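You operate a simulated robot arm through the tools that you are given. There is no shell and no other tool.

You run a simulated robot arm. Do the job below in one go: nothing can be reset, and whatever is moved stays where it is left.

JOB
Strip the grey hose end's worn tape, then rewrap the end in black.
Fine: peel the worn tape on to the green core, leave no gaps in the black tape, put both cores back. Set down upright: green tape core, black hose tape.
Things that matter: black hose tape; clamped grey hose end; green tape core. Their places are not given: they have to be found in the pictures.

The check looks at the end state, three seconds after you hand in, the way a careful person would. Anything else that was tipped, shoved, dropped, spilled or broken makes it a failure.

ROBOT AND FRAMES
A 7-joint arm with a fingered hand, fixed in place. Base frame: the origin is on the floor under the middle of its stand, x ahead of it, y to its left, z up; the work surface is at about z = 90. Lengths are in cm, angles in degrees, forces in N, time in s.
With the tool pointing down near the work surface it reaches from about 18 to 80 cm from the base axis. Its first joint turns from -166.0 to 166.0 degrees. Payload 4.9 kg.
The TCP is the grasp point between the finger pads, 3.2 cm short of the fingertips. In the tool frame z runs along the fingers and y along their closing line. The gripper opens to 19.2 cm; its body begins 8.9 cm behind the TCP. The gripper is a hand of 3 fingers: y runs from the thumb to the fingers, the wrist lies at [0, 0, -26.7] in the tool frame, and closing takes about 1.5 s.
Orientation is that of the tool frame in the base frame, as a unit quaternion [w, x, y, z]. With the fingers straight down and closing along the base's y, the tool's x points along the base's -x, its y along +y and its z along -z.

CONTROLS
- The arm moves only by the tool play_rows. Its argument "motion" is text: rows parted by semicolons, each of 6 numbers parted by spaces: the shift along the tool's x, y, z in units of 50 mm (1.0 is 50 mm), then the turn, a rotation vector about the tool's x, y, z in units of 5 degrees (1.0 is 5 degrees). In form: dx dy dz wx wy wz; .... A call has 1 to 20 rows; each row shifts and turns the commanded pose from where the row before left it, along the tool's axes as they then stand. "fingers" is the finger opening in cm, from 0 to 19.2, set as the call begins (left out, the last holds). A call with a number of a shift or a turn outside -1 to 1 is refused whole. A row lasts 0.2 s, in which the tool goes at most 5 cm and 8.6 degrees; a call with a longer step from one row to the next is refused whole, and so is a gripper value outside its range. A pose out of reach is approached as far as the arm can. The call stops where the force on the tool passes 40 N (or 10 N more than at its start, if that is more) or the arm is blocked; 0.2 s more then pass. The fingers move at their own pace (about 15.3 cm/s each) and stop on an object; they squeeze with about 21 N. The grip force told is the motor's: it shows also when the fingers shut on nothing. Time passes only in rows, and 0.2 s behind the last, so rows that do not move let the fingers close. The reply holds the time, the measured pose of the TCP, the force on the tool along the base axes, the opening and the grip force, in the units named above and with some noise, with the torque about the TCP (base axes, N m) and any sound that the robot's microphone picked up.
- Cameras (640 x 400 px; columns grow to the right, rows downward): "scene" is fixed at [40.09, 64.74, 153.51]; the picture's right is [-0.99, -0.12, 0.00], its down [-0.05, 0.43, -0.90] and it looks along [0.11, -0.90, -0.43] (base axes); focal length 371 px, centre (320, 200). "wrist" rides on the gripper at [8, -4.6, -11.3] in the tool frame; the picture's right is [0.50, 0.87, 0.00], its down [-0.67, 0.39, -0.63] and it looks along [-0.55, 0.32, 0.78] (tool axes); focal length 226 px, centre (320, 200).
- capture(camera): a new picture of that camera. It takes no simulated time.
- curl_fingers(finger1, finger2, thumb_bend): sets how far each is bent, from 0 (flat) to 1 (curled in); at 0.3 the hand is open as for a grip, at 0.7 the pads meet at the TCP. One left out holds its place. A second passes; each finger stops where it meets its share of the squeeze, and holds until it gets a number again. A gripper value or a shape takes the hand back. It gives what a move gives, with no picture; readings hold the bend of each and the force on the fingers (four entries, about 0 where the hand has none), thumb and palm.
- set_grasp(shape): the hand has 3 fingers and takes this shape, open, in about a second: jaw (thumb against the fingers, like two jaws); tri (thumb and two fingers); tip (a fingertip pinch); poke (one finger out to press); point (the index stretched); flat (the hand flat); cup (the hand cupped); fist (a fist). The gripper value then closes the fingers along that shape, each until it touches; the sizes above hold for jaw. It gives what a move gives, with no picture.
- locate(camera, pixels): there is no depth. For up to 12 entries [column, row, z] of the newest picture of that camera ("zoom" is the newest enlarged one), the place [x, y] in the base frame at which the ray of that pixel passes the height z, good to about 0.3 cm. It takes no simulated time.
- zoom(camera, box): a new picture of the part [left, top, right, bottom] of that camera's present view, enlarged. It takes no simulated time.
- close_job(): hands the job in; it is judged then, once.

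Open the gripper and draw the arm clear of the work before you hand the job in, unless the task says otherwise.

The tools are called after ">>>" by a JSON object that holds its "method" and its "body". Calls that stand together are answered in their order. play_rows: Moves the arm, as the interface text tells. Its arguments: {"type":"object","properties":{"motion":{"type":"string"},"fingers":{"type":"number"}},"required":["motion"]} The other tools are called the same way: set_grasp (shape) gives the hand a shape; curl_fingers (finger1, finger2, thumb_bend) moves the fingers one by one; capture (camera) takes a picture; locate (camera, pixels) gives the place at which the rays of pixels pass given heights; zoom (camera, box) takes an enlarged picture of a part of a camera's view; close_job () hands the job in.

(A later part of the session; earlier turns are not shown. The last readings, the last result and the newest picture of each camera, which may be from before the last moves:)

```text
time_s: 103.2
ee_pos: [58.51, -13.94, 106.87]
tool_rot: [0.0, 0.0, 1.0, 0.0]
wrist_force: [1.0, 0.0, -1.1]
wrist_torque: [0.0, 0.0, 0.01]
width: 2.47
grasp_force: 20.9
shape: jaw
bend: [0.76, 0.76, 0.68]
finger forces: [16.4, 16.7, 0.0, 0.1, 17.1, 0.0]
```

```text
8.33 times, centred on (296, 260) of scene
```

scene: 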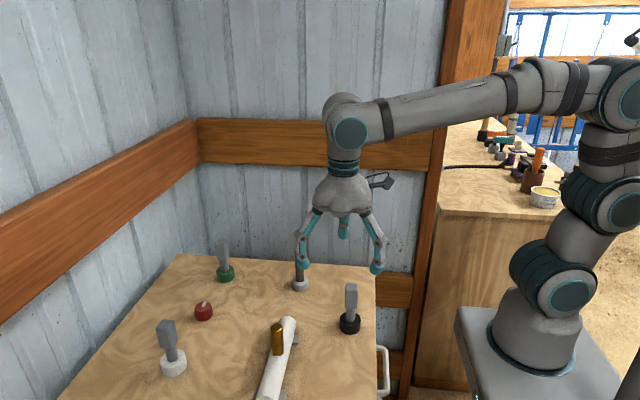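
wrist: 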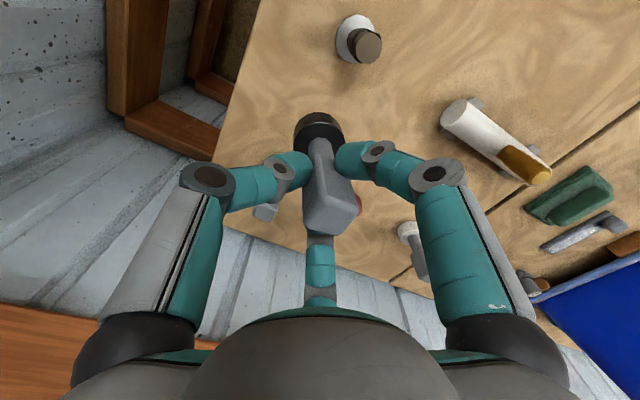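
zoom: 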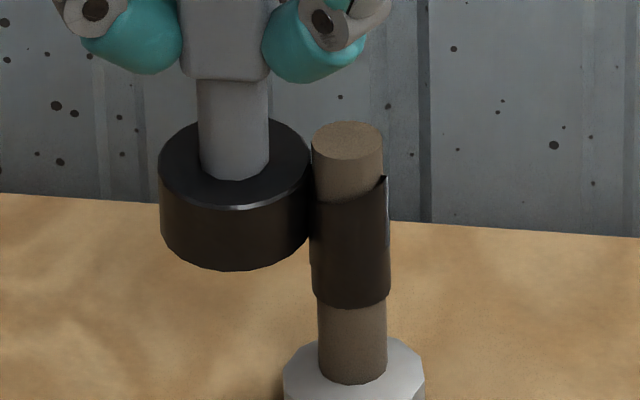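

Near contact; I'll push in 2 mm more for a light press, then sweep counterclockwise across the front.

>>> {"method": "play_rows", "body": {"motion": "0.03 0 0 0 0 0; 0 0 0 0 0 0"}}

>>> {"method": "play_rows", "body": {"motion": "0.022 0.17 0 0 0 0; 0.066 0.155 0 0 0 0; 0.106 0.135 0 0 0 0; 0 0 0 0 0 0"}}

>>> {"method": "play_rows", "body": {"motion": "0.138 0.1 0 0 0 0; 0.16 0.062 0 0 0 0; 0.172 0.02 0 0 0 0; 0 0 0 0 0 0"}}

>>> {"method": "play_rows", "body": {"motion": "0.165 0.0 0 0 0 0; 0.16 -0.055 0 0 0 0; 0.138 -0.1 0 0 0 0; 0.106 -0.138 0 0 0 0; 0.068 -0.16 0 0 0 0; 0 0 0 0 0 0"}}

>>> {"method": "zoom", "body": {"camera": "scene", "box": [288, 246, 312, 286]}}

```text
time_s: 103.8
ee_pos: [58.43, -14.04, 107.01]
tool_rot: [0.0, 0.0, 1.0, 0.0]
wrist_force: [0.1, -0.2, -1.7]
wrist_torque: [-0.02, -0.04, -0.03]
width: 2.45
grasp_force: 20.4
shape: jaw
bend: [0.76, 0.76, 0.68]
finger forces: [16.2, 16.9, 0.0, 0.1, 17.3, 0.0]
```

```text
time_s: 104.8
ee_pos: [57.43, -11.73, 106.95]
tool_rot: [0.0, 0.0, 1.0, 0.001]
wrist_force: [0.6, 1.1, -0.3]
wrist_torque: [0.06, -0.07, 0.02]
width: 2.48
grasp_force: 20.9
shape: jaw
bend: [0.76, 0.76, 0.68]
finger forces: [16.4, 17.3, 0.0, 0.0, 16.5, 0.0]
```

```text
time_s: 105.8
ee_pos: [55.0, -10.9, 106.91]
tool_rot: [0.0, 0.001, 1.0, 0.0]
wrist_force: [0.7, 1.5, -0.6]
wrist_torque: [0.2, -0.08, -0.01]
width: 2.45
grasp_force: 21.2
shape: jaw
bend: [0.76, 0.76, 0.69]
finger forces: [17.1, 17.8, 0.0, 0.0, 15.5, 0.1]
```

```text
time_s: 107.2
ee_pos: [51.94, -13.08, 106.85]
tool_rot: [0.001, -0.001, 1.0, 0.0]
wrist_force: [-1.5, 1.5, -1.1]
wrist_torque: [0.1, 0.11, 0.0]
width: 2.43
grasp_force: 21.2
shape: jaw
bend: [0.76, 0.76, 0.69]
finger forces: [18.3, 16.9, 0.0, 0.0, 16.2, 0.0]
```

```text
10.00 times, centred on (300, 266) of scene
```

zoom: 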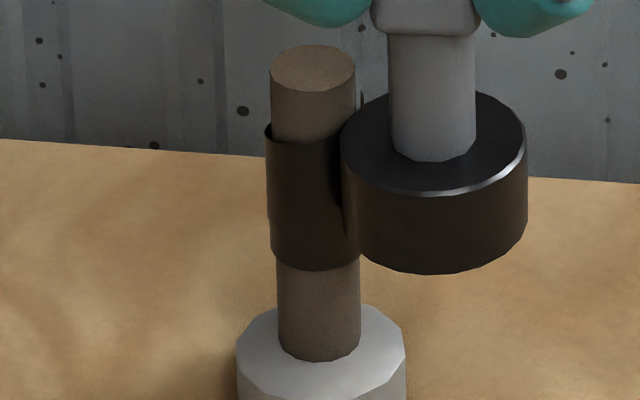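

The front rim is unchanged, so nothing was laid on that sweep. A thin dark piece shows at (362,97), near the tape's free end, so I'll zoom in on it.

>>> {"method": "zoom", "body": {"camera": "scene", "box": [294, 246, 314, 270]}}

>>> {"method": "zoom", "body": {"camera": "wrist", "box": [265, 100, 325, 170]}}

```text
16.00 times, centred on (304, 258) of scene
```

zoom: 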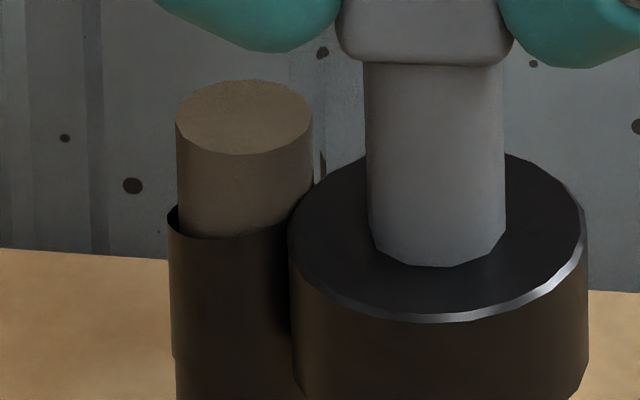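

```text
5.71 times, centred on (295, 135) of wrist
```

zoom: 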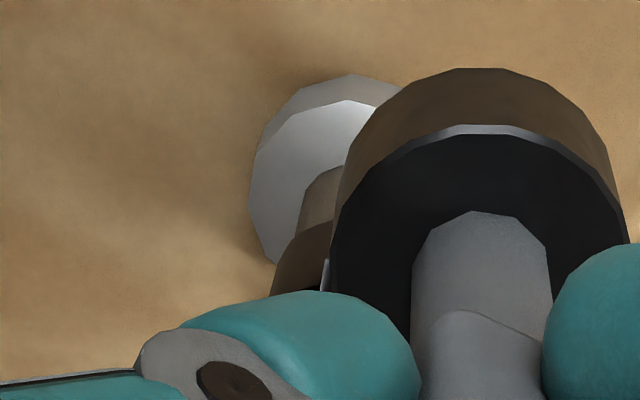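

The tab is just ahead of the roll at wrist zoom (325,275). I'll continue counterclockwise over it to 270° and see whether the tape picks up from its end.

>>> {"method": "play_rows", "body": {"motion": "0.022 -0.172 0 0 0 0; -0.022 -0.172 0 0 0 0; -0.06 -0.17 0 0 0 0; -0.106 -0.138 0 0 0 0; 0 0 0 0 0 0"}}

>>> {"method": "zoom", "body": {"camera": "scene", "box": [288, 246, 312, 286]}}

>>> {"method": "play_rows", "body": {"motion": "-0.138 -0.106 0 0 0 0; -0.16 -0.068 0 0 0 0; -0.165 -0.022 0 0 0 0; 0 0 0 0 0 0"}}

>>> {"method": "zoom", "body": {"camera": "scene", "box": [288, 246, 312, 286]}}

>>> {"method": "play_rows", "body": {"motion": "-0.175 0.03 0 0 0 0; -0.162 0.068 0 0 0 0; -0.138 0.106 0 0 0 0; -0.106 0.138 0 0 0 0; -0.068 0.162 0 0 0 0; 0 0 0 0 0 0"}}

>>> {"method": "zoom", "body": {"camera": "wrist", "box": [305, 55, 365, 125]}}

```text
time_s: 108.4
ee_pos: [52.78, -16.34, 106.94]
tool_rot: [0.0, 0.0, 1.0, 0.0]
wrist_force: [-2.7, -1.5, -0.8]
wrist_torque: [-0.14, 0.16, -0.02]
width: 2.45
grasp_force: 21.1
shape: jaw
bend: [0.76, 0.76, 0.69]
finger forces: [17.9, 15.3, 0.0, 0.0, 17.9, 0.0]
```

```text
10.00 times, centred on (300, 266) of scene
```

zoom: 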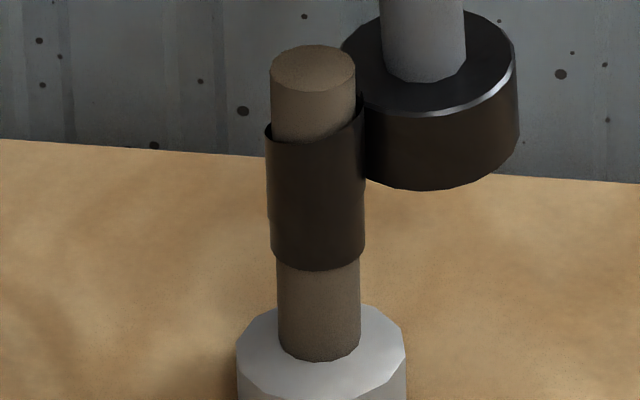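

```text
time_s: 109.4
ee_pos: [55.05, -17.4, 106.89]
tool_rot: [0.0, 0.0, 1.0, 0.0]
wrist_force: [-1.5, -1.5, -0.2]
wrist_torque: [-0.11, 0.05, 0.03]
width: 2.47
grasp_force: 21.0
shape: jaw
bend: [0.76, 0.76, 0.68]
finger forces: [17.2, 15.6, 0.1, 0.1, 19.0, 0.1]
```

```text
10.00 times, centred on (300, 266) of scene
```

zoom: 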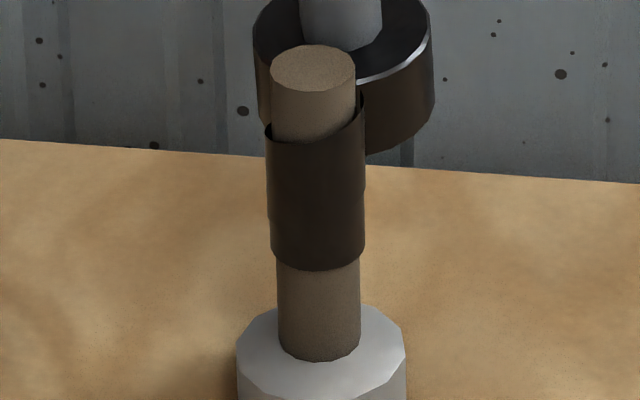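

```text
time_s: 110.8
ee_pos: [58.28, -14.82, 106.82]
tool_rot: [0.0, 0.0, 1.0, 0.0]
wrist_force: [3.0, -1.0, -0.9]
wrist_torque: [-0.04, -0.19, 0.04]
width: 2.47
grasp_force: 21.3
shape: jaw
bend: [0.76, 0.76, 0.68]
finger forces: [15.7, 17.2, 0.0, 0.0, 17.7, 0.0]
```

```text
5.71 times, centred on (335, 90) of wrist
```

zoom: 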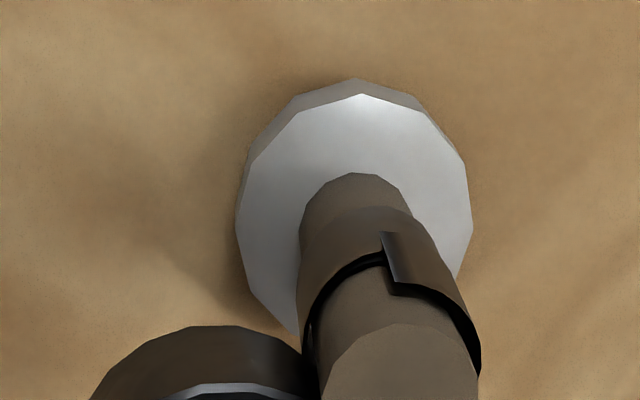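

The tape's free end has moved on to about azimuth 225° with the full upper height behind it, so the roll does lay more when it passes over the end. I'll back off, return to just before the end, and sweep slowly from there.

>>> {"method": "play_rows", "body": {"motion": "-0.23 -0.08 0 0 0 0; 0.24 -0.41 0 0 0 0; 0.41 -0.24 0 0 0 0; 0.48 0 0 0 0 0; 0.41 0.24 0 0 0 0; 0.21 0.34 0 0 0 0; 0 0 0 0 0 0"}}

>>> {"method": "zoom", "body": {"camera": "scene", "box": [284, 236, 324, 284]}}

```text
time_s: 112.4
ee_pos: [50.59, -15.56, 106.92]
tool_rot: [0.0, 0.0, 1.0, 0.0]
wrist_force: [0.6, 0.1, -0.9]
wrist_torque: [-0.01, 0.02, -0.02]
width: 2.43
grasp_force: 20.8
shape: jaw
bend: [0.76, 0.76, 0.68]
finger forces: [16.7, 16.5, 0.0, 0.1, 16.6, 0.1]
```

```text
8.33 times, centred on (304, 260) of scene
```

zoom: 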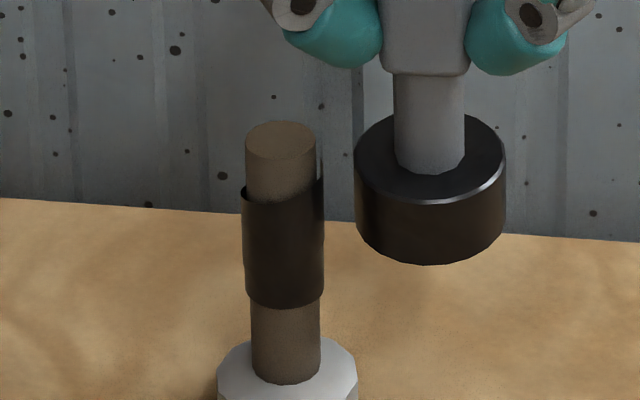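

I'm at azimuth 200°, 4.6 cm out. I'll move in to light contact there.

>>> {"method": "play_rows", "body": {"motion": "-0.1 0.036 0 0 0 0; -0.09 0.033 0 0 0 0; 0 0 0 0 0 0"}}

>>> {"method": "play_rows", "body": {"motion": "-0.025 0.009 0 0 0 0; -0.025 0.009 0 0 0 0; 0 0 0 0 0 0"}}

```text
time_s: 113.2
ee_pos: [51.58, -15.08, 106.89]
tool_rot: [0.001, 0.0, 1.0, 0.0]
wrist_force: [0.3, 0.4, -0.5]
wrist_torque: [0.0, 0.03, -0.03]
width: 2.41
grasp_force: 21.6
shape: jaw
bend: [0.76, 0.76, 0.68]
finger forces: [16.5, 16.5, 0.1, 0.1, 16.6, 0.0]
```

```text
time_s: 114.0
ee_pos: [51.76, -15.29, 106.82]
tool_rot: [0.0, 0.0, 1.0, 0.0]
wrist_force: [-1.3, -0.5, -1.6]
wrist_torque: [-0.02, 0.09, -0.03]
width: 2.48
grasp_force: 21.1
shape: jaw
bend: [0.76, 0.76, 0.68]
finger forces: [17.0, 16.0, 0.0, 0.0, 16.7, 0.0]
```

Light contact at azimuth 200°. Now a slow sweep, 5° per row, from 200° to 270° over the free end.

>>> {"method": "play_rows", "body": {"motion": "-0.036 -0.044 0 0 0 0; -0.028 -0.052 0 0 0 0; -0.030 -0.048 0 0 0 0; -0.036 -0.046 0 0 0 0; -0.040 -0.042 0 0 0 0; -0.042 -0.040 0 0 0 0; -0.046 -0.036 0 0 0 0; -0.050 -0.030 0 0 0 0; -0.050 -0.028 0 0 0 0; -0.054 -0.022 0 0 0 0; -0.056 -0.018 0 0 0 0; -0.056 -0.012 0 0 0 0; -0.058 -0.008 0 0 0 0; -0.058 -0.002 0 0 0 0; 0 0 0 0 0 0"}}

>>> {"method": "zoom", "body": {"camera": "scene", "box": [288, 246, 312, 286]}}

>>> {"method": "capture", "body": {"camera": "wrist"}}

```text
time_s: 117.2
ee_pos: [55.03, -17.22, 106.96]
tool_rot: [0.0, -0.001, 1.0, 0.0]
wrist_force: [-1.3, -2.5, -0.7]
wrist_torque: [-0.18, 0.08, 0.03]
width: 2.45
grasp_force: 21.3
shape: jaw
bend: [0.76, 0.76, 0.68]
finger forces: [17.1, 15.4, 0.0, 0.0, 18.7, 0.1]
```

```text
10.00 times, centred on (300, 266) of scene
```

zoom: 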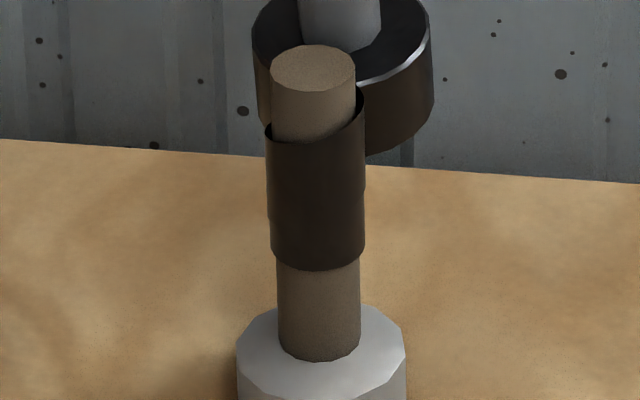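

```text
taken
```

wrist: 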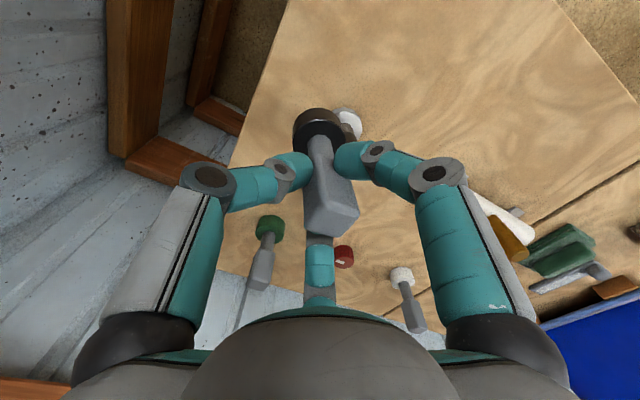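

I'll continue slowly from 270° to 0° and then look at the -y side with the wrist camera.

>>> {"method": "play_rows", "body": {"motion": "-0.058 0 0 0 0 0; -0.058 0 0 0 0 0; -0.056 0.01 0 0 0 0; -0.056 0.018 0 0 0 0; -0.054 0.022 0 0 0 0; -0.05 0.028 0 0 0 0; -0.05 0.03 0 0 0 0; -0.046 0.036 0 0 0 0; -0.042 0.04 0 0 0 0; -0.04 0.042 0 0 0 0; -0.036 0.046 0 0 0 0; -0.03 0.048 0 0 0 0; -0.028 0.052 0 0 0 0; -0.022 0.054 0 0 0 0; -0.018 0.056 0 0 0 0; -0.012 0.056 0 0 0 0; -0.008 0.058 0 0 0 0; -0.002 0.058 0 0 0 0; 0 0 0 0 0 0"}}

>>> {"method": "zoom", "body": {"camera": "scene", "box": [280, 240, 310, 286]}}

>>> {"method": "zoom", "body": {"camera": "wrist", "box": [305, 55, 365, 125]}}

```text
time_s: 121.2
ee_pos: [58.3, -13.87, 106.99]
tool_rot: [0.0, 0.0, 1.0, 0.0]
wrist_force: [2.9, -0.7, -0.4]
wrist_torque: [-0.09, -0.18, -0.01]
width: 2.47
grasp_force: 20.7
shape: jaw
bend: [0.76, 0.76, 0.68]
finger forces: [15.9, 16.8, 0.0, 0.1, 17.5, 0.0]
```

```text
8.70 times, centred on (295, 263) of scene
```

zoom: 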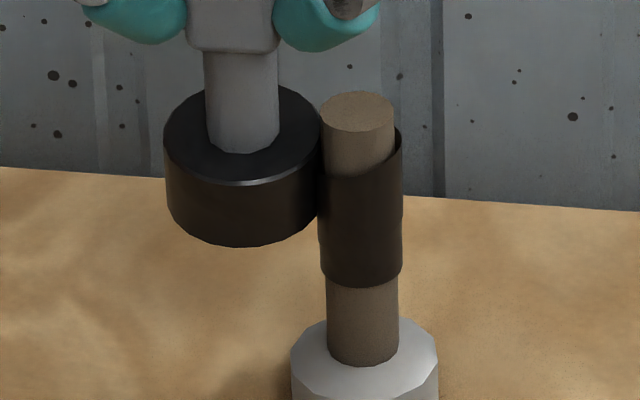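

```text
5.71 times, centred on (335, 90) of wrist
```

zoom: 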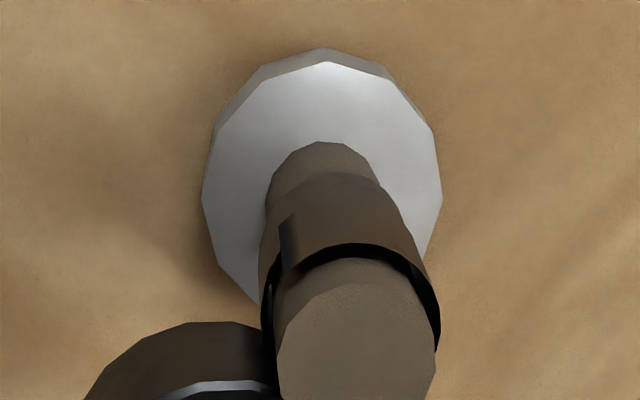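

The free end is now at about 268°, so each pass does lay some tape, but it stalls. My height may be right at the upper limit of the taping zone (TCP 106.9), where the old top lap corresponds to about 106.55. I'll back off, return to azimuth 245°, and retry slightly lower.

>>> {"method": "play_rows", "body": {"motion": "-0.26 -0.04 0 0 0 0; 0.124 -0.46 0.03 0 0 0; 0.336 -0.336 0.03 0 0 0; 0.46 -0.124 0.01 0 0 0; 0.388 0.086 0 0 0 0; 0 0 0 0 0 0; -0.07 0.15 0 0 0 0; 0 0 0 0 0 0"}}

>>> {"method": "play_rows", "body": {"motion": "-0.014 0.03 0 0 0 0; -0.01 0.022 0 0 0 0; 0 0 0 0 0 0"}}

```text
time_s: 123.0
ee_pos: [53.45, -17.66, 106.48]
tool_rot: [0.0, -0.001, 1.0, 0.0]
wrist_force: [-0.8, 0.3, -0.7]
wrist_torque: [-0.01, 0.03, -0.01]
width: 2.46
grasp_force: 21.3
shape: jaw
bend: [0.76, 0.76, 0.68]
finger forces: [16.5, 16.3, 0.0, 0.0, 16.3, 0.0]
```

```text
time_s: 123.8
ee_pos: [53.63, -17.43, 106.49]
tool_rot: [0.0, 0.001, 1.0, 0.0]
wrist_force: [-0.2, 0.4, -1.5]
wrist_torque: [0.0, 0.02, 0.01]
width: 2.46
grasp_force: 21.3
shape: jaw
bend: [0.76, 0.76, 0.68]
finger forces: [16.6, 16.4, 0.0, 0.0, 16.3, 0.1]
```

Not touching yet (3.65 cm apart). I'll move in a bit further.

>>> {"method": "play_rows", "body": {"motion": "-0.015 0.04 0 0 0 0; 0 0 0 0 0 0"}}

>>> {"method": "play_rows", "body": {"motion": "-0.01 0.025 0 0 0 0; 0 0 0 0 0 0"}}

```text
time_s: 124.4
ee_pos: [53.7, -17.15, 106.55]
tool_rot: [0.0, 0.0, 1.0, 0.0]
wrist_force: [0.1, -0.4, -0.2]
wrist_torque: [0.0, 0.04, -0.02]
width: 2.44
grasp_force: 21.4
shape: jaw
bend: [0.76, 0.76, 0.68]
finger forces: [16.7, 16.3, 0.0, 0.0, 16.6, 0.0]
```

```text
time_s: 125.0
ee_pos: [53.72, -17.08, 106.55]
tool_rot: [0.0, 0.0, 1.0, 0.0]
wrist_force: [-1.1, -1.9, -0.4]
wrist_torque: [-0.12, 0.06, -0.01]
width: 2.43
grasp_force: 20.7
shape: jaw
bend: [0.76, 0.76, 0.68]
finger forces: [16.6, 15.7, 0.0, 0.1, 17.7, 0.1]
```

In contact (2.2 N) at z = 106.55. Slow sweep counterclockwise from 247° to 345°.

>>> {"method": "play_rows", "body": {"motion": "-0.054 -0.022 0 0 0 0; -0.056 -0.018 0 0 0 0; -0.056 -0.012 0 0 0 0; -0.058 -0.008 0 0 0 0; -0.058 -0.002 0 0 0 0; -0.058 0.002 0 0 0 0; -0.058 0.008 0 0 0 0; -0.056 0.012 0 0 0 0; -0.056 0.018 0 0 0 0; -0.054 0.022 0 0 0 0; -0.05 0.028 0 0 0 0; -0.05 0.03 0 0 0 0; -0.046 0.036 0 0 0 0; -0.042 0.04 0 0 0 0; -0.04 0.042 0 0 0 0; -0.036 0.046 0 0 0 0; -0.03 0.048 0 0 0 0; -0.028 0.052 0 0 0 0; -0.022 0.054 0 0 0 0; -0.018 0.056 0 0 0 0"}}

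>>> {"method": "zoom", "body": {"camera": "scene", "box": [280, 240, 310, 286]}}

>>> {"method": "zoom", "body": {"camera": "wrist", "box": [305, 55, 365, 125]}}

```text
time_s: 129.2
ee_pos: [58.44, -14.82, 106.59]
tool_rot: [0.0, -0.001, 1.0, -0.001]
wrist_force: [0.1, -1.4, -0.8]
wrist_torque: [-0.07, -0.05, 0.01]
width: 2.46
grasp_force: 21.4
shape: jaw
bend: [0.76, 0.76, 0.68]
finger forces: [16.1, 16.3, 0.0, 0.1, 17.2, 0.0]
```

```text
8.70 times, centred on (295, 263) of scene
```

zoom: 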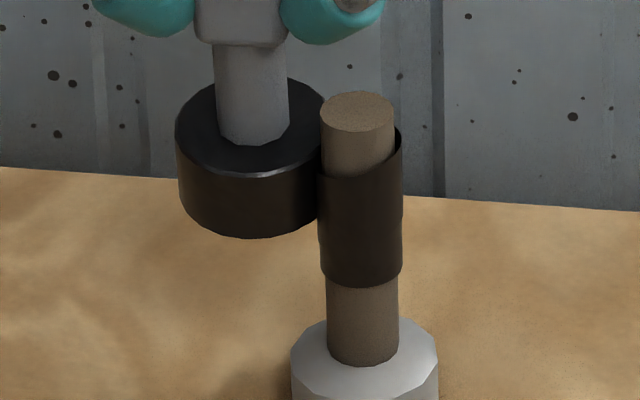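

```text
5.71 times, centred on (335, 90) of wrist
```

zoom: 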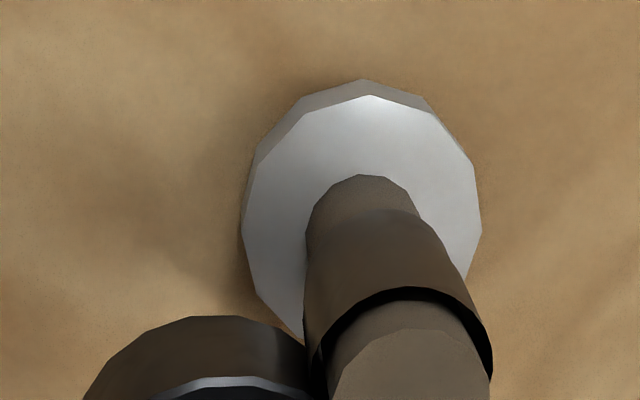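

The -y side now has black tape up to an even top rim with no free end in sight, so the lower height fixed it. I'll keep sweeping slowly from 345° to 85° at the same height.

>>> {"method": "play_rows", "body": {"motion": "0.02 0.045 0 0 0 0; 0 0.056 0 0 0 0; 0.002 0.058 0 0 0 0; 0.002 0.056 0 0 0 0; 0.008 0.056 0 0 0 0; 0.012 0.054 0 0 0 0; 0.018 0.053 0 0 0 0; 0.022 0.052 0 0 0 0; 0.028 0.049 0 0 0 0; 0.03 0.047 0 0 0 0; 0.036 0.044 0 0 0 0; 0.04 0.04 0 0 0 0; 0.042 0.038 0 0 0 0; 0.046 0.034 0 0 0 0; 0.048 0.029 0 0 0 0; 0.052 0.026 0 0 0 0; 0.054 0.02 0 0 0 0; 0.056 0.016 0 0 0 0; 0.056 0.011 0 0 0 0; 0.058 0.006 0 0 0 0"}}

>>> {"method": "zoom", "body": {"camera": "scene", "box": [280, 240, 316, 286]}}

>>> {"method": "zoom", "body": {"camera": "wrist", "box": [275, 70, 345, 145]}}

```text
time_s: 133.4
ee_pos: [55.18, -10.92, 106.56]
tool_rot: [0.001, 0.0, 1.0, -0.001]
wrist_force: [0.8, 1.7, -0.9]
wrist_torque: [0.17, -0.07, 0.04]
width: 2.46
grasp_force: 21.2
shape: jaw
bend: [0.76, 0.77, 0.68]
finger forces: [17.1, 18.6, 0.1, 0.1, 14.1, 0.0]
```

```text
8.70 times, centred on (298, 263) of scene
```

zoom: 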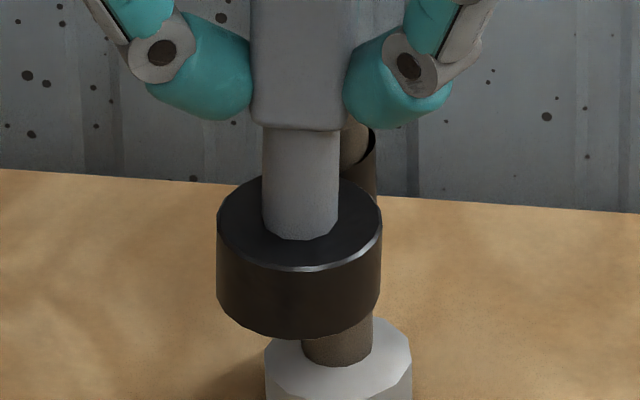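

```text
5.33 times, centred on (310, 108) of wrist
```

zoom: 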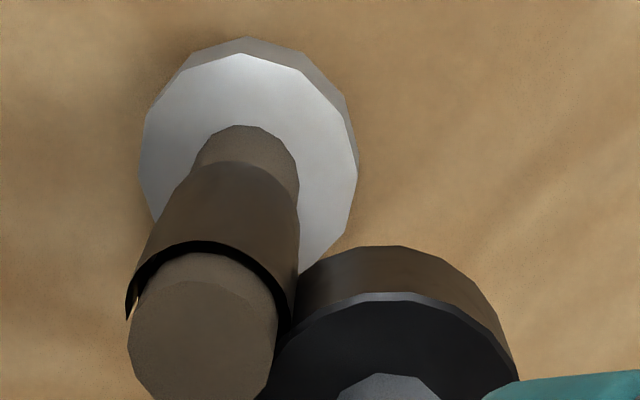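

There's a flared bit at the far left of the tape, wrist zoom (130,300). I'll zoom in closer.

>>> {"method": "zoom", "body": {"camera": "wrist", "box": [280, 95, 316, 135]}}

>>> {"method": "zoom", "body": {"camera": "scene", "box": [294, 246, 312, 270]}}

```text
10.00 times, centred on (298, 115) of wrist
```

zoom: 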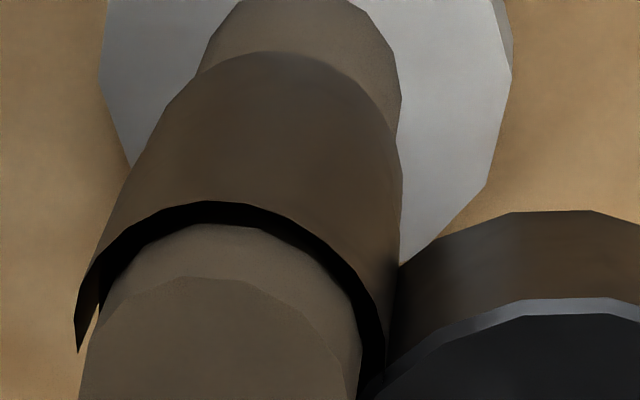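

```text
16.00 times, centred on (303, 258) of scene
```

zoom: 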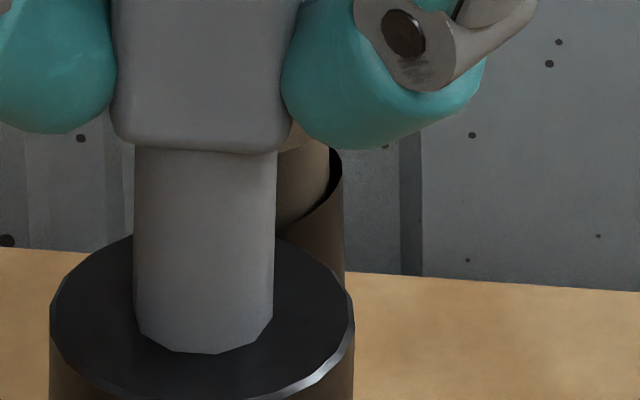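

That looks like the rim simply passing behind the hose. I'll continue slowly from 85° to 185° and then check the front rim in the scene view.

>>> {"method": "play_rows", "body": {"motion": "0.056 0 0 0 0 0; 0.058 -0.004 0 0 0 0; 0.056 -0.01 0 0 0 0; 0.056 -0.016 0 0 0 0; 0.054 -0.02 0 0 0 0; 0.052 -0.026 0 0 0 0; 0.048 -0.029 0 0 0 0; 0.046 -0.034 0 0 0 0; 0.042 -0.038 0 0 0 0; 0.04 -0.04 0 0 0 0; 0.036 -0.044 0 0 0 0; 0.03 -0.047 0 0 0 0; 0.026 -0.049 0 0 0 0; 0.02 -0.052 0 0 0 0; 0.016 -0.053 0 0 0 0; 0.01 -0.054 0 0 0 0; 0.006 -0.056 0 0 0 0; 0.002 -0.056 0 0 0 0; 0.002 -0.058 0 0 0 0; -0.002 -0.058 0 0 0 0"}}

>>> {"method": "zoom", "body": {"camera": "scene", "box": [288, 246, 312, 286]}}

>>> {"method": "zoom", "body": {"camera": "scene", "box": [284, 236, 324, 290]}}

```text
time_s: 137.6
ee_pos: [52.03, -14.68, 106.54]
tool_rot: [0.0, 0.0, 1.0, 0.0]
wrist_force: [-3.6, 0.5, -0.4]
wrist_torque: [0.02, 0.27, 0.02]
width: 2.44
grasp_force: 20.7
shape: jaw
bend: [0.76, 0.76, 0.69]
finger forces: [20.1, 15.1, 0.0, 0.0, 15.7, 0.0]
```

```text
10.00 times, centred on (300, 266) of scene
```

zoom: 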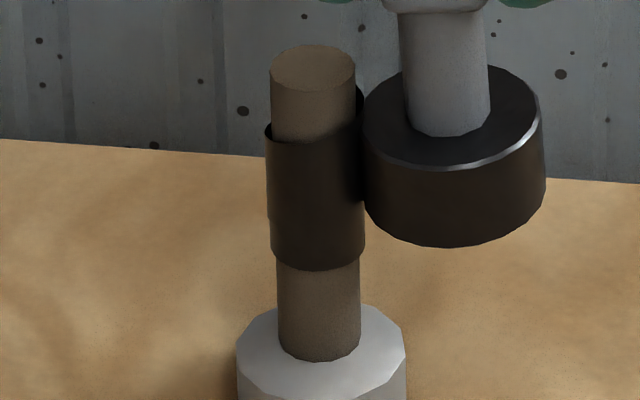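

```text
7.41 times, centred on (304, 263) of scene
```

zoom: 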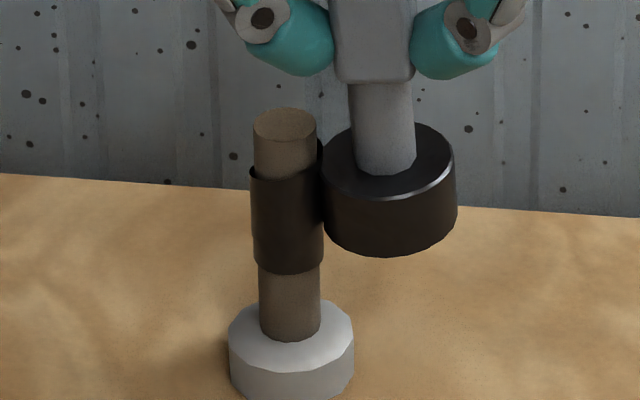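

The front rim at the left is still low, so the laid end is stuck somewhere behind (azimuth 300–345°). Each crossing adds some tape. I'll try one long uninterrupted sweep from 195° all the way to 135°, crossing the end without any pause.

>>> {"method": "play_rows", "body": {"motion": "-0.064 -0.15 0 0 0 0; -0.102 -0.13 0 0 0 0; -0.132 -0.098 0 0 0 0; -0.154 -0.062 0 0 0 0; -0.166 -0.022 0 0 0 0; -0.166 0.022 0 0 0 0; -0.154 0.062 0 0 0 0; -0.132 0.098 0 0 0 0; -0.102 0.13 0 0 0 0; -0.064 0.15 0 0 0 0; -0.022 0.162 0 0 0 0; 0.022 0.162 0 0 0 0; 0.064 0.15 0 0 0 0; 0.102 0.13 0 0 0 0; 0.132 0.098 0 0 0 0; 0.154 0.062 0 0 0 0; 0.166 0.022 0 0 0 0; 0.166 -0.022 0 0 0 0; 0.154 -0.062 0 0 0 0; 0.132 -0.098 0 0 0 0"}}

>>> {"method": "zoom", "body": {"camera": "scene", "box": [284, 240, 316, 286]}}

>>> {"method": "zoom", "body": {"camera": "wrist", "box": [265, 85, 325, 150]}}

```text
time_s: 141.8
ee_pos: [52.82, -11.69, 106.5]
tool_rot: [0.0, 0.0, 1.0, 0.001]
wrist_force: [-1.4, 2.3, -0.2]
wrist_torque: [0.16, 0.1, 0.02]
width: 2.41
grasp_force: 21.1
shape: jaw
bend: [0.76, 0.76, 0.68]
finger forces: [18.5, 17.7, 0.0, 0.0, 14.5, 0.0]
```

```text
8.70 times, centred on (300, 263) of scene
```

zoom: 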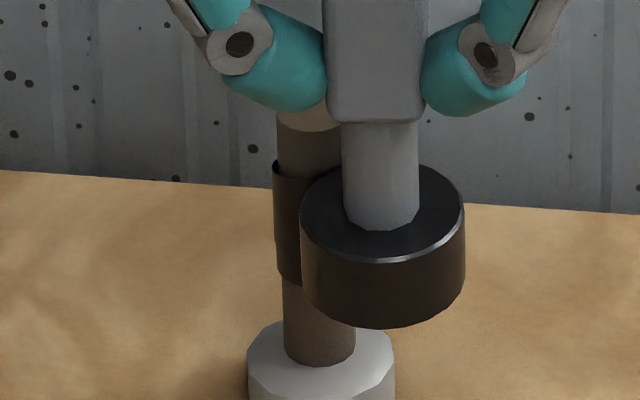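

```text
6.15 times, centred on (295, 118) of wrist
```

zoom: 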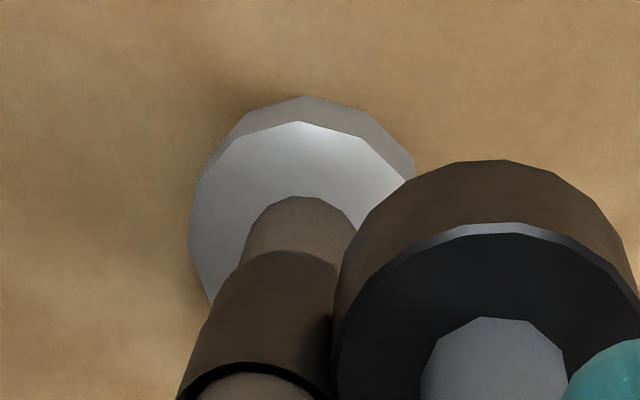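

I'll carry on to 195° so the roll is out of the way, then view the front with the same zoom as before.

>>> {"method": "play_rows", "body": {"motion": "0.102 -0.13 0 0 0 0; 0.064 -0.15 0 0 0 0; 0.022 -0.162 0 0 0 0; -0.022 -0.162 0 0 0 0; -0.064 -0.15 0 0 0 0; -0.102 -0.13 0 0 0 0; 0 0 0 0 0 0"}}

>>> {"method": "zoom", "body": {"camera": "scene", "box": [288, 246, 312, 286]}}

```text
time_s: 143.4
ee_pos: [52.73, -16.09, 106.58]
tool_rot: [0.0, 0.0, 1.0, 0.001]
wrist_force: [-3.8, 0.6, -1.3]
wrist_torque: [-0.09, 0.28, 0.03]
width: 2.4
grasp_force: 21.2
shape: jaw
bend: [0.76, 0.76, 0.68]
finger forces: [19.6, 14.6, 0.0, 0.1, 15.9, 0.1]
```

```text
10.00 times, centred on (300, 266) of scene
```

zoom: 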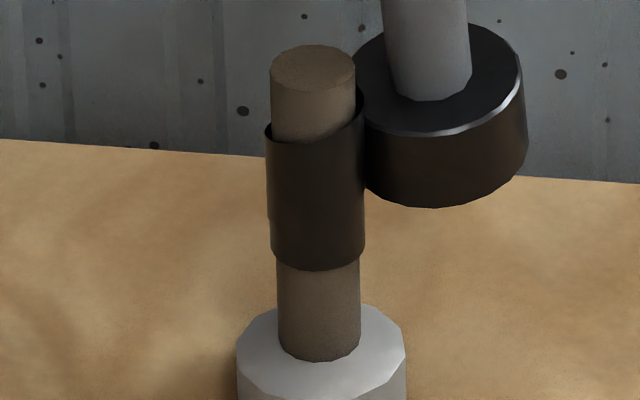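

No change on the front yet, so each crossing adds only a bit. I'll make another full pass and then check where the free end is.

>>> {"method": "play_rows", "body": {"motion": "-0.16 -0.128 0 0 0 0; -0.154 -0.062 0 0 0 0; -0.166 -0.022 0 0 0 0; -0.166 0.022 0 0 0 0; -0.154 0.062 0 0 0 0; -0.132 0.098 0 0 0 0; -0.102 0.13 0 0 0 0; -0.064 0.15 0 0 0 0; -0.022 0.162 0 0 0 0; 0 0 0 0 0 0"}}

>>> {"method": "zoom", "body": {"camera": "scene", "box": [284, 240, 316, 286]}}

>>> {"method": "zoom", "body": {"camera": "wrist", "box": [305, 55, 365, 125]}}

```text
time_s: 145.6
ee_pos: [58.49, -13.88, 106.57]
tool_rot: [0.0, 0.0, 1.0, 0.0]
wrist_force: [2.9, -0.6, -0.9]
wrist_torque: [-0.09, -0.21, 0.02]
width: 2.42
grasp_force: 20.5
shape: jaw
bend: [0.76, 0.76, 0.67]
finger forces: [15.9, 17.8, 0.0, 0.0, 16.7, 0.0]
```

```text
8.70 times, centred on (300, 263) of scene
```

zoom: 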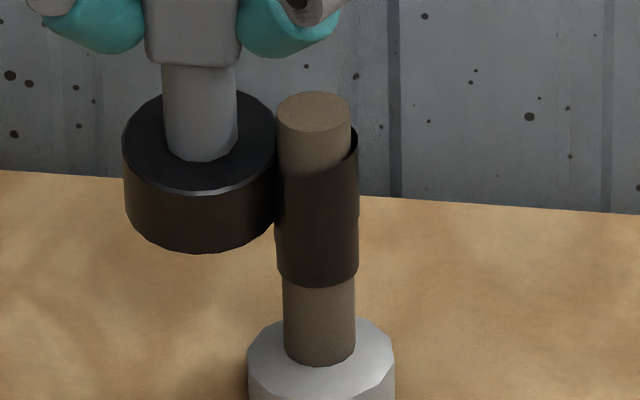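

```text
5.71 times, centred on (335, 90) of wrist
```

zoom: 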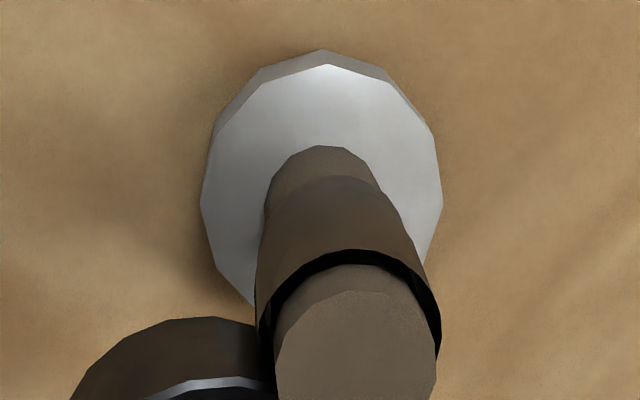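

The -y side is fully covered with a level rim. I'll continue from 0° to 195° and check the front.

>>> {"method": "play_rows", "body": {"motion": "0.04 0.15 0 0 0 0; 0.064 0.145 0 0 0 0; 0.102 0.125 0 0 0 0; 0.132 0.098 0 0 0 0; 0.154 0.06 0 0 0 0; 0.166 0.02 0 0 0 0; 0.166 -0.022 0 0 0 0; 0.154 -0.062 0 0 0 0; 0.132 -0.098 0 0 0 0; 0.102 -0.13 0 0 0 0; 0.064 -0.15 0 0 0 0; 0.022 -0.162 0 0 0 0; -0.022 -0.162 0 0 0 0; -0.064 -0.15 0 0 0 0; 0 0 0 0 0 0"}}

>>> {"method": "zoom", "body": {"camera": "scene", "box": [288, 246, 312, 286]}}

```text
time_s: 148.8
ee_pos: [52.23, -15.79, 106.58]
tool_rot: [-0.001, 0.0, 1.0, 0.0]
wrist_force: [-2.8, 0.1, -1.4]
wrist_torque: [-0.03, 0.23, 0.0]
width: 2.4
grasp_force: 21.2
shape: jaw
bend: [0.76, 0.76, 0.68]
finger forces: [19.1, 15.1, 0.0, 0.0, 15.3, 0.1]
```

```text
10.00 times, centred on (300, 266) of scene
```

zoom: 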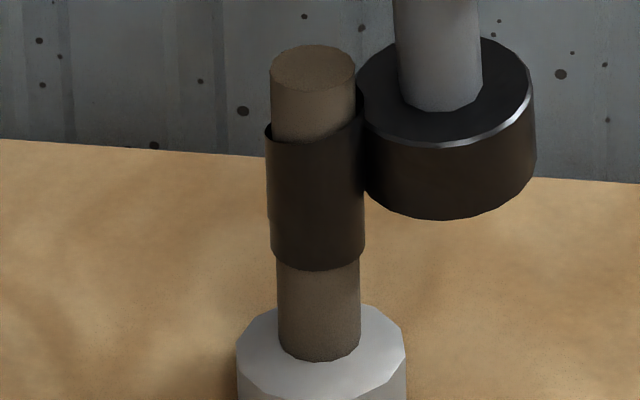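

The front hasn't changed while staying in continuous contact, so the tape seems to lay only after a fresh touch near its free end, and stops when I press harder. I'll back off, re-touch gently just before the end (azimuth 290°), and sweep with light force.

>>> {"method": "play_rows", "body": {"motion": "0.26 -0.04 0 0 0 0; -0.306 -0.366 0 0 0 0; -0.448 -0.162 0 0 0 0; -0.394 0.052 0 0 0 0; 0 0 0 0 0 0; 0.04 0.1 0 0 0 0; 0.03 0.09 0 0 0 0; 0 0 0 0 0 0"}}

>>> {"method": "zoom", "body": {"camera": "scene", "box": [288, 246, 312, 286]}}

>>> {"method": "zoom", "body": {"camera": "wrist", "box": [295, 85, 375, 165]}}

```text
time_s: 150.6
ee_pos: [56.38, -17.21, 106.54]
tool_rot: [0.0, 0.001, 1.0, 0.0]
wrist_force: [0.1, -1.2, 0.0]
wrist_torque: [-0.06, 0.01, 0.01]
width: 2.4
grasp_force: 20.6
shape: jaw
bend: [0.76, 0.76, 0.68]
finger forces: [17.5, 16.5, 0.0, 0.1, 15.9, 0.0]
```

```text
10.00 times, centred on (300, 266) of scene
```

zoom: 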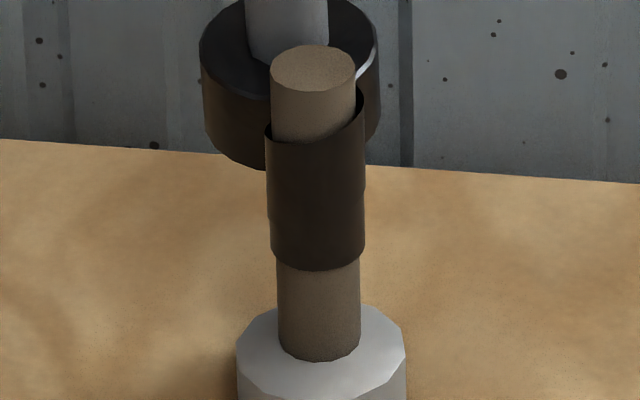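

```text
5.00 times, centred on (335, 125) of wrist
```

zoom: 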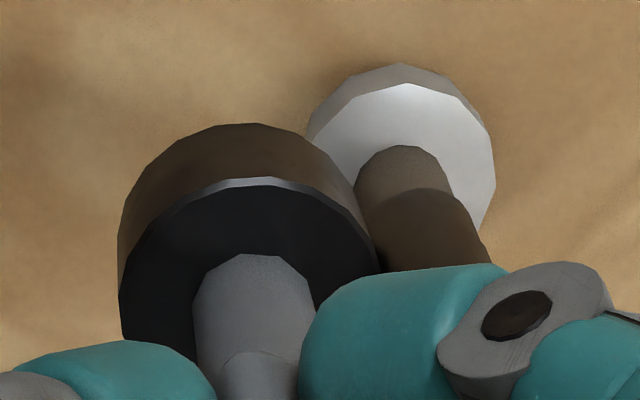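

Touching gently (1.2 N) at azimuth 292°. I'll sweep 30° slowly and read the force.

>>> {"method": "play_rows", "body": {"motion": "-0.054 0.028 0 0 0 0; -0.052 0.028 0 0 0 0; -0.048 0.034 0 0 0 0; -0.044 0.038 0 0 0 0; -0.042 0.04 0 0 0 0; -0.04 0.046 0 0 0 0"}}

>>> {"method": "play_rows", "body": {"motion": "-0.034 0.046 0 0 0 0; -0.03 0.052 0 0 0 0; -0.024 0.052 0 0 0 0; -0.022 0.056 0 0 0 0; -0.014 0.056 0 0 0 0; -0.012 0.058 0 0 0 0; -0.006 0.058 0 0 0 0; 0 0.06 0 0 0 0"}}

>>> {"method": "zoom", "body": {"camera": "scene", "box": [284, 240, 316, 286]}}

```text
time_s: 152.0
ee_pos: [57.77, -16.31, 106.6]
tool_rot: [0.0, 0.001, 1.0, -0.001]
wrist_force: [1.0, -1.1, -1.0]
wrist_torque: [-0.09, -0.04, 0.0]
width: 2.38
grasp_force: 20.5
shape: jaw
bend: [0.76, 0.76, 0.68]
finger forces: [17.3, 16.7, 0.0, 0.1, 16.2, 0.0]
```

```text
time_s: 153.8
ee_pos: [58.58, -14.0, 106.63]
tool_rot: [0.0, 0.001, 1.0, 0.001]
wrist_force: [1.1, 0.2, -0.6]
wrist_torque: [-0.02, -0.08, 0.03]
width: 2.4
grasp_force: 21.1
shape: jaw
bend: [0.76, 0.76, 0.68]
finger forces: [17.2, 17.2, 0.1, 0.0, 15.7, 0.1]
```

```text
8.70 times, centred on (300, 263) of scene
```

zoom: 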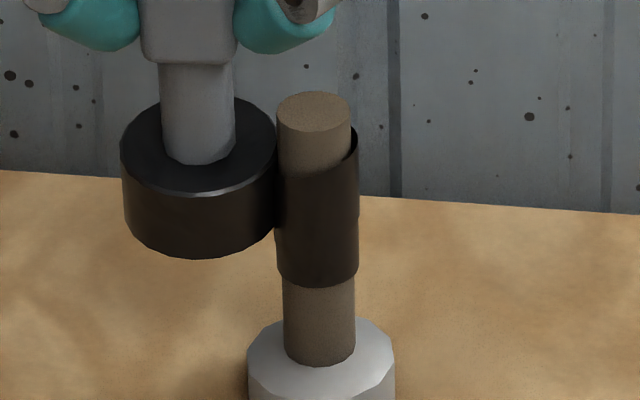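

Force stayed light (about 1 N) to azimuth 0°. I'll go on gently to 45° and then look at the left side of the front.

>>> {"method": "play_rows", "body": {"motion": "0.004 0.046 0 0 0 0; 0.008 0.054 0 0 0 0; 0.014 0.054 0 0 0 0; 0.018 0.052 0 0 0 0; 0.022 0.052 0 0 0 0; 0.028 0.048 0 0 0 0; 0.032 0.048 0 0 0 0; 0.036 0.044 0 0 0 0; 0.04 0.04 0 0 0 0"}}

>>> {"method": "zoom", "body": {"camera": "scene", "box": [284, 240, 316, 286]}}

>>> {"method": "zoom", "body": {"camera": "wrist", "box": [285, 50, 345, 125]}}

```text
time_s: 155.8
ee_pos: [57.59, -11.75, 106.63]
tool_rot: [0.0, 0.0, 1.0, 0.0]
wrist_force: [2.1, 0.4, -0.9]
wrist_torque: [0.02, -0.22, 0.02]
width: 2.38
grasp_force: 20.6
shape: jaw
bend: [0.76, 0.76, 0.68]
finger forces: [17.0, 18.5, 0.0, 0.0, 14.2, 0.0]
```

```text
8.70 times, centred on (300, 263) of scene
```

zoom: 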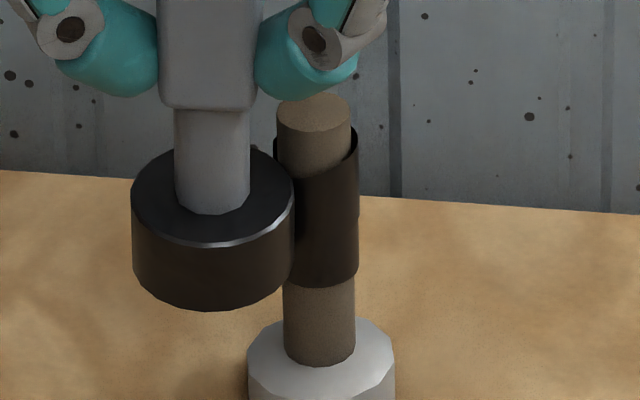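

```text
5.33 times, centred on (315, 88) of wrist
```

zoom: 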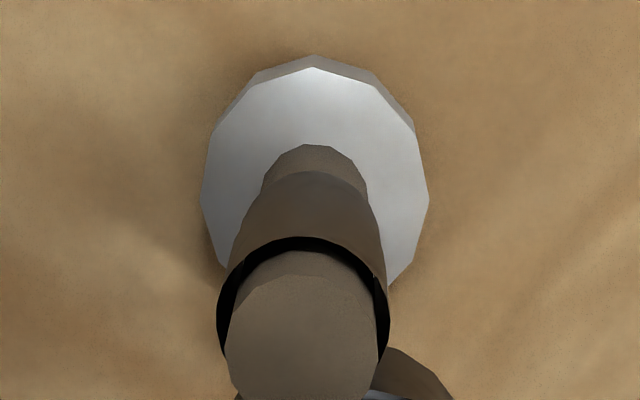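

Now the left rim at scene zoom (275,140) has come up, so the tape is being laid again with the lighter touch. I'll continue gently from 45° to 90°.

>>> {"method": "play_rows", "body": {"motion": "0.034 0.046 0 0 0 0; 0.044 0.038 0 0 0 0; 0.05 0.03 0 0 0 0; 0.052 0.024 0 0 0 0; 0.056 0.022 0 0 0 0; 0.056 0.016 0 0 0 0; 0.06 0.012 0 0 0 0; 0.058 0.008 0 0 0 0; 0.06 0.002 0 0 0 0"}}

>>> {"method": "zoom", "body": {"camera": "scene", "box": [284, 240, 316, 286]}}

```text
time_s: 157.8
ee_pos: [55.34, -10.84, 106.58]
tool_rot: [-0.001, 0.001, 1.0, 0.0]
wrist_force: [1.1, 2.2, -0.7]
wrist_torque: [0.17, -0.04, 0.05]
width: 2.4
grasp_force: 20.2
shape: jaw
bend: [0.76, 0.76, 0.68]
finger forces: [17.5, 18.4, 0.0, 0.1, 13.1, 0.0]
```

```text
8.70 times, centred on (300, 263) of scene
```

zoom: 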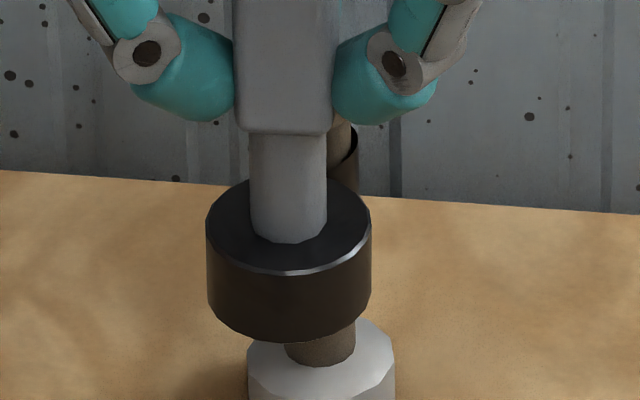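

Force is 2.2 N at 90°, so I'll ease outward a touch and go on gently to 135°.

>>> {"method": "play_rows", "body": {"motion": "0.042 0.012 0 0 0 0; 0.058 -0.002 0 0 0 0; 0.06 -0.008 0 0 0 0; 0.056 -0.012 0 0 0 0; 0.056 -0.018 0 0 0 0; 0.054 -0.022 0 0 0 0; 0.052 -0.026 0 0 0 0; 0.05 -0.03 0 0 0 0; 0.048 -0.036 0 0 0 0; 0.042 -0.038 0 0 0 0"}}

>>> {"method": "zoom", "body": {"camera": "scene", "box": [284, 240, 316, 286]}}

```text
time_s: 160.0
ee_pos: [52.48, -11.85, 106.46]
tool_rot: [0.0, 0.0, 1.0, 0.0]
wrist_force: [-0.6, 1.0, 0.3]
wrist_torque: [0.04, 0.03, -0.01]
width: 2.39
grasp_force: 20.6
shape: jaw
bend: [0.76, 0.76, 0.68]
finger forces: [17.6, 17.5, 0.1, 0.0, 13.7, 0.0]
```

```text
8.70 times, centred on (300, 263) of scene
```

zoom: 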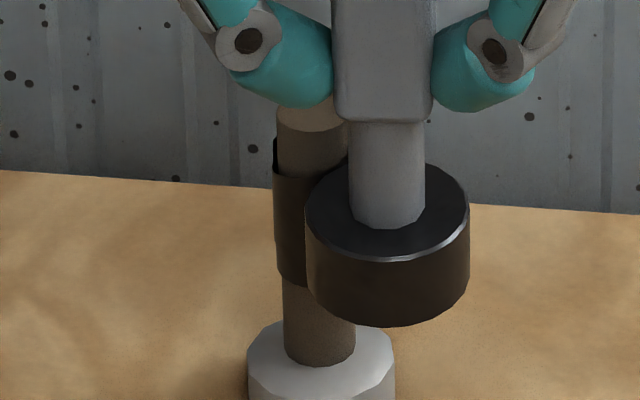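

I'll zoom in on the left rim of the tape to see where the free end is now.

>>> {"method": "zoom", "body": {"camera": "scene", "box": [290, 246, 308, 276]}}

```text
13.33 times, centred on (299, 261) of scene
```

zoom: 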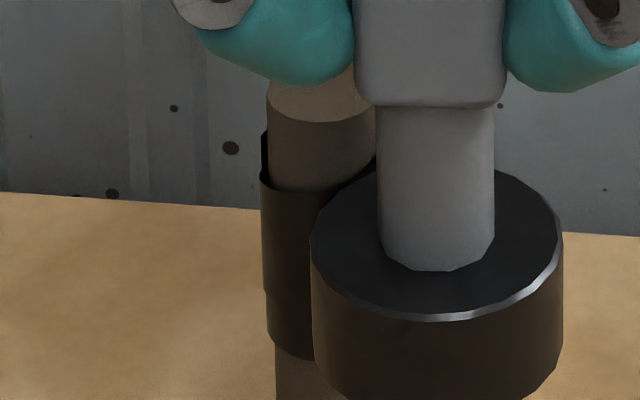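

The upper tape's free end is now at about azimuth 350–0° (dark sliver at zoom (265,155)). Each fresh touch lays a bit more, so I'll keep re-touching just before the end. Next: back off, go round outside to azimuth 340°, and re-touch gently.

>>> {"method": "play_rows", "body": {"motion": "0.12 0.21 0 0 0 0; -0.49 0.256 0 0 0 0; -0.548 -0.072 0 0 0 0; -0.408 -0.374 0 0 0 0; -0.124 -0.46 0 0 0 0; 0.056 -0.314 0 0 0 0; 0 0 0 0 0 0; 0.09 0.032 0 0 0 0; 0.08 0.03 0 0 0 0; 0 0 0 0 0 0"}}

>>> {"method": "play_rows", "body": {"motion": "0.03 0.011 0 0 0 0; 0 0 0 0 0 0"}}

```text
time_s: 162.2
ee_pos: [58.59, -15.28, 106.55]
tool_rot: [-0.001, 0.0, 1.0, 0.0]
wrist_force: [-0.1, -0.5, -1.6]
wrist_torque: [0.02, -0.03, -0.02]
width: 2.38
grasp_force: 21.2
shape: jaw
bend: [0.76, 0.76, 0.68]
finger forces: [17.2, 17.4, 0.0, 0.0, 14.2, 0.1]
```

```text
time_s: 162.8
ee_pos: [58.51, -15.24, 106.45]
tool_rot: [0.0, 0.0, 1.0, 0.0]
wrist_force: [-0.9, 0.5, -1.2]
wrist_torque: [0.02, -0.04, -0.01]
width: 2.4
grasp_force: 20.5
shape: jaw
bend: [0.76, 0.76, 0.68]
finger forces: [17.2, 17.4, 0.1, 0.1, 14.3, 0.0]
```

Not touching yet. Another small step or two inward.

>>> {"method": "play_rows", "body": {"motion": "0.025 0.009 0 0 0 0; 0 0 0 0 0 0"}}

>>> {"method": "play_rows", "body": {"motion": "0.015 0.005 0 0 0 0; 0 0 0 0 0 0"}}

```text
time_s: 163.4
ee_pos: [58.39, -15.07, 106.53]
tool_rot: [-0.001, 0.0, 1.0, 0.001]
wrist_force: [-0.6, 0.2, -0.6]
wrist_torque: [0.0, 0.0, 0.02]
width: 2.39
grasp_force: 21.0
shape: jaw
bend: [0.76, 0.76, 0.68]
finger forces: [17.1, 17.5, 0.0, 0.0, 14.3, 0.0]
```

```text
time_s: 164.0
ee_pos: [58.41, -15.15, 106.52]
tool_rot: [0.001, 0.0, 1.0, 0.0]
wrist_force: [1.2, 0.0, -0.8]
wrist_torque: [-0.03, -0.09, -0.02]
width: 2.4
grasp_force: 20.9
shape: jaw
bend: [0.76, 0.76, 0.68]
finger forces: [16.6, 18.1, 0.1, 0.0, 14.6, 0.0]
```

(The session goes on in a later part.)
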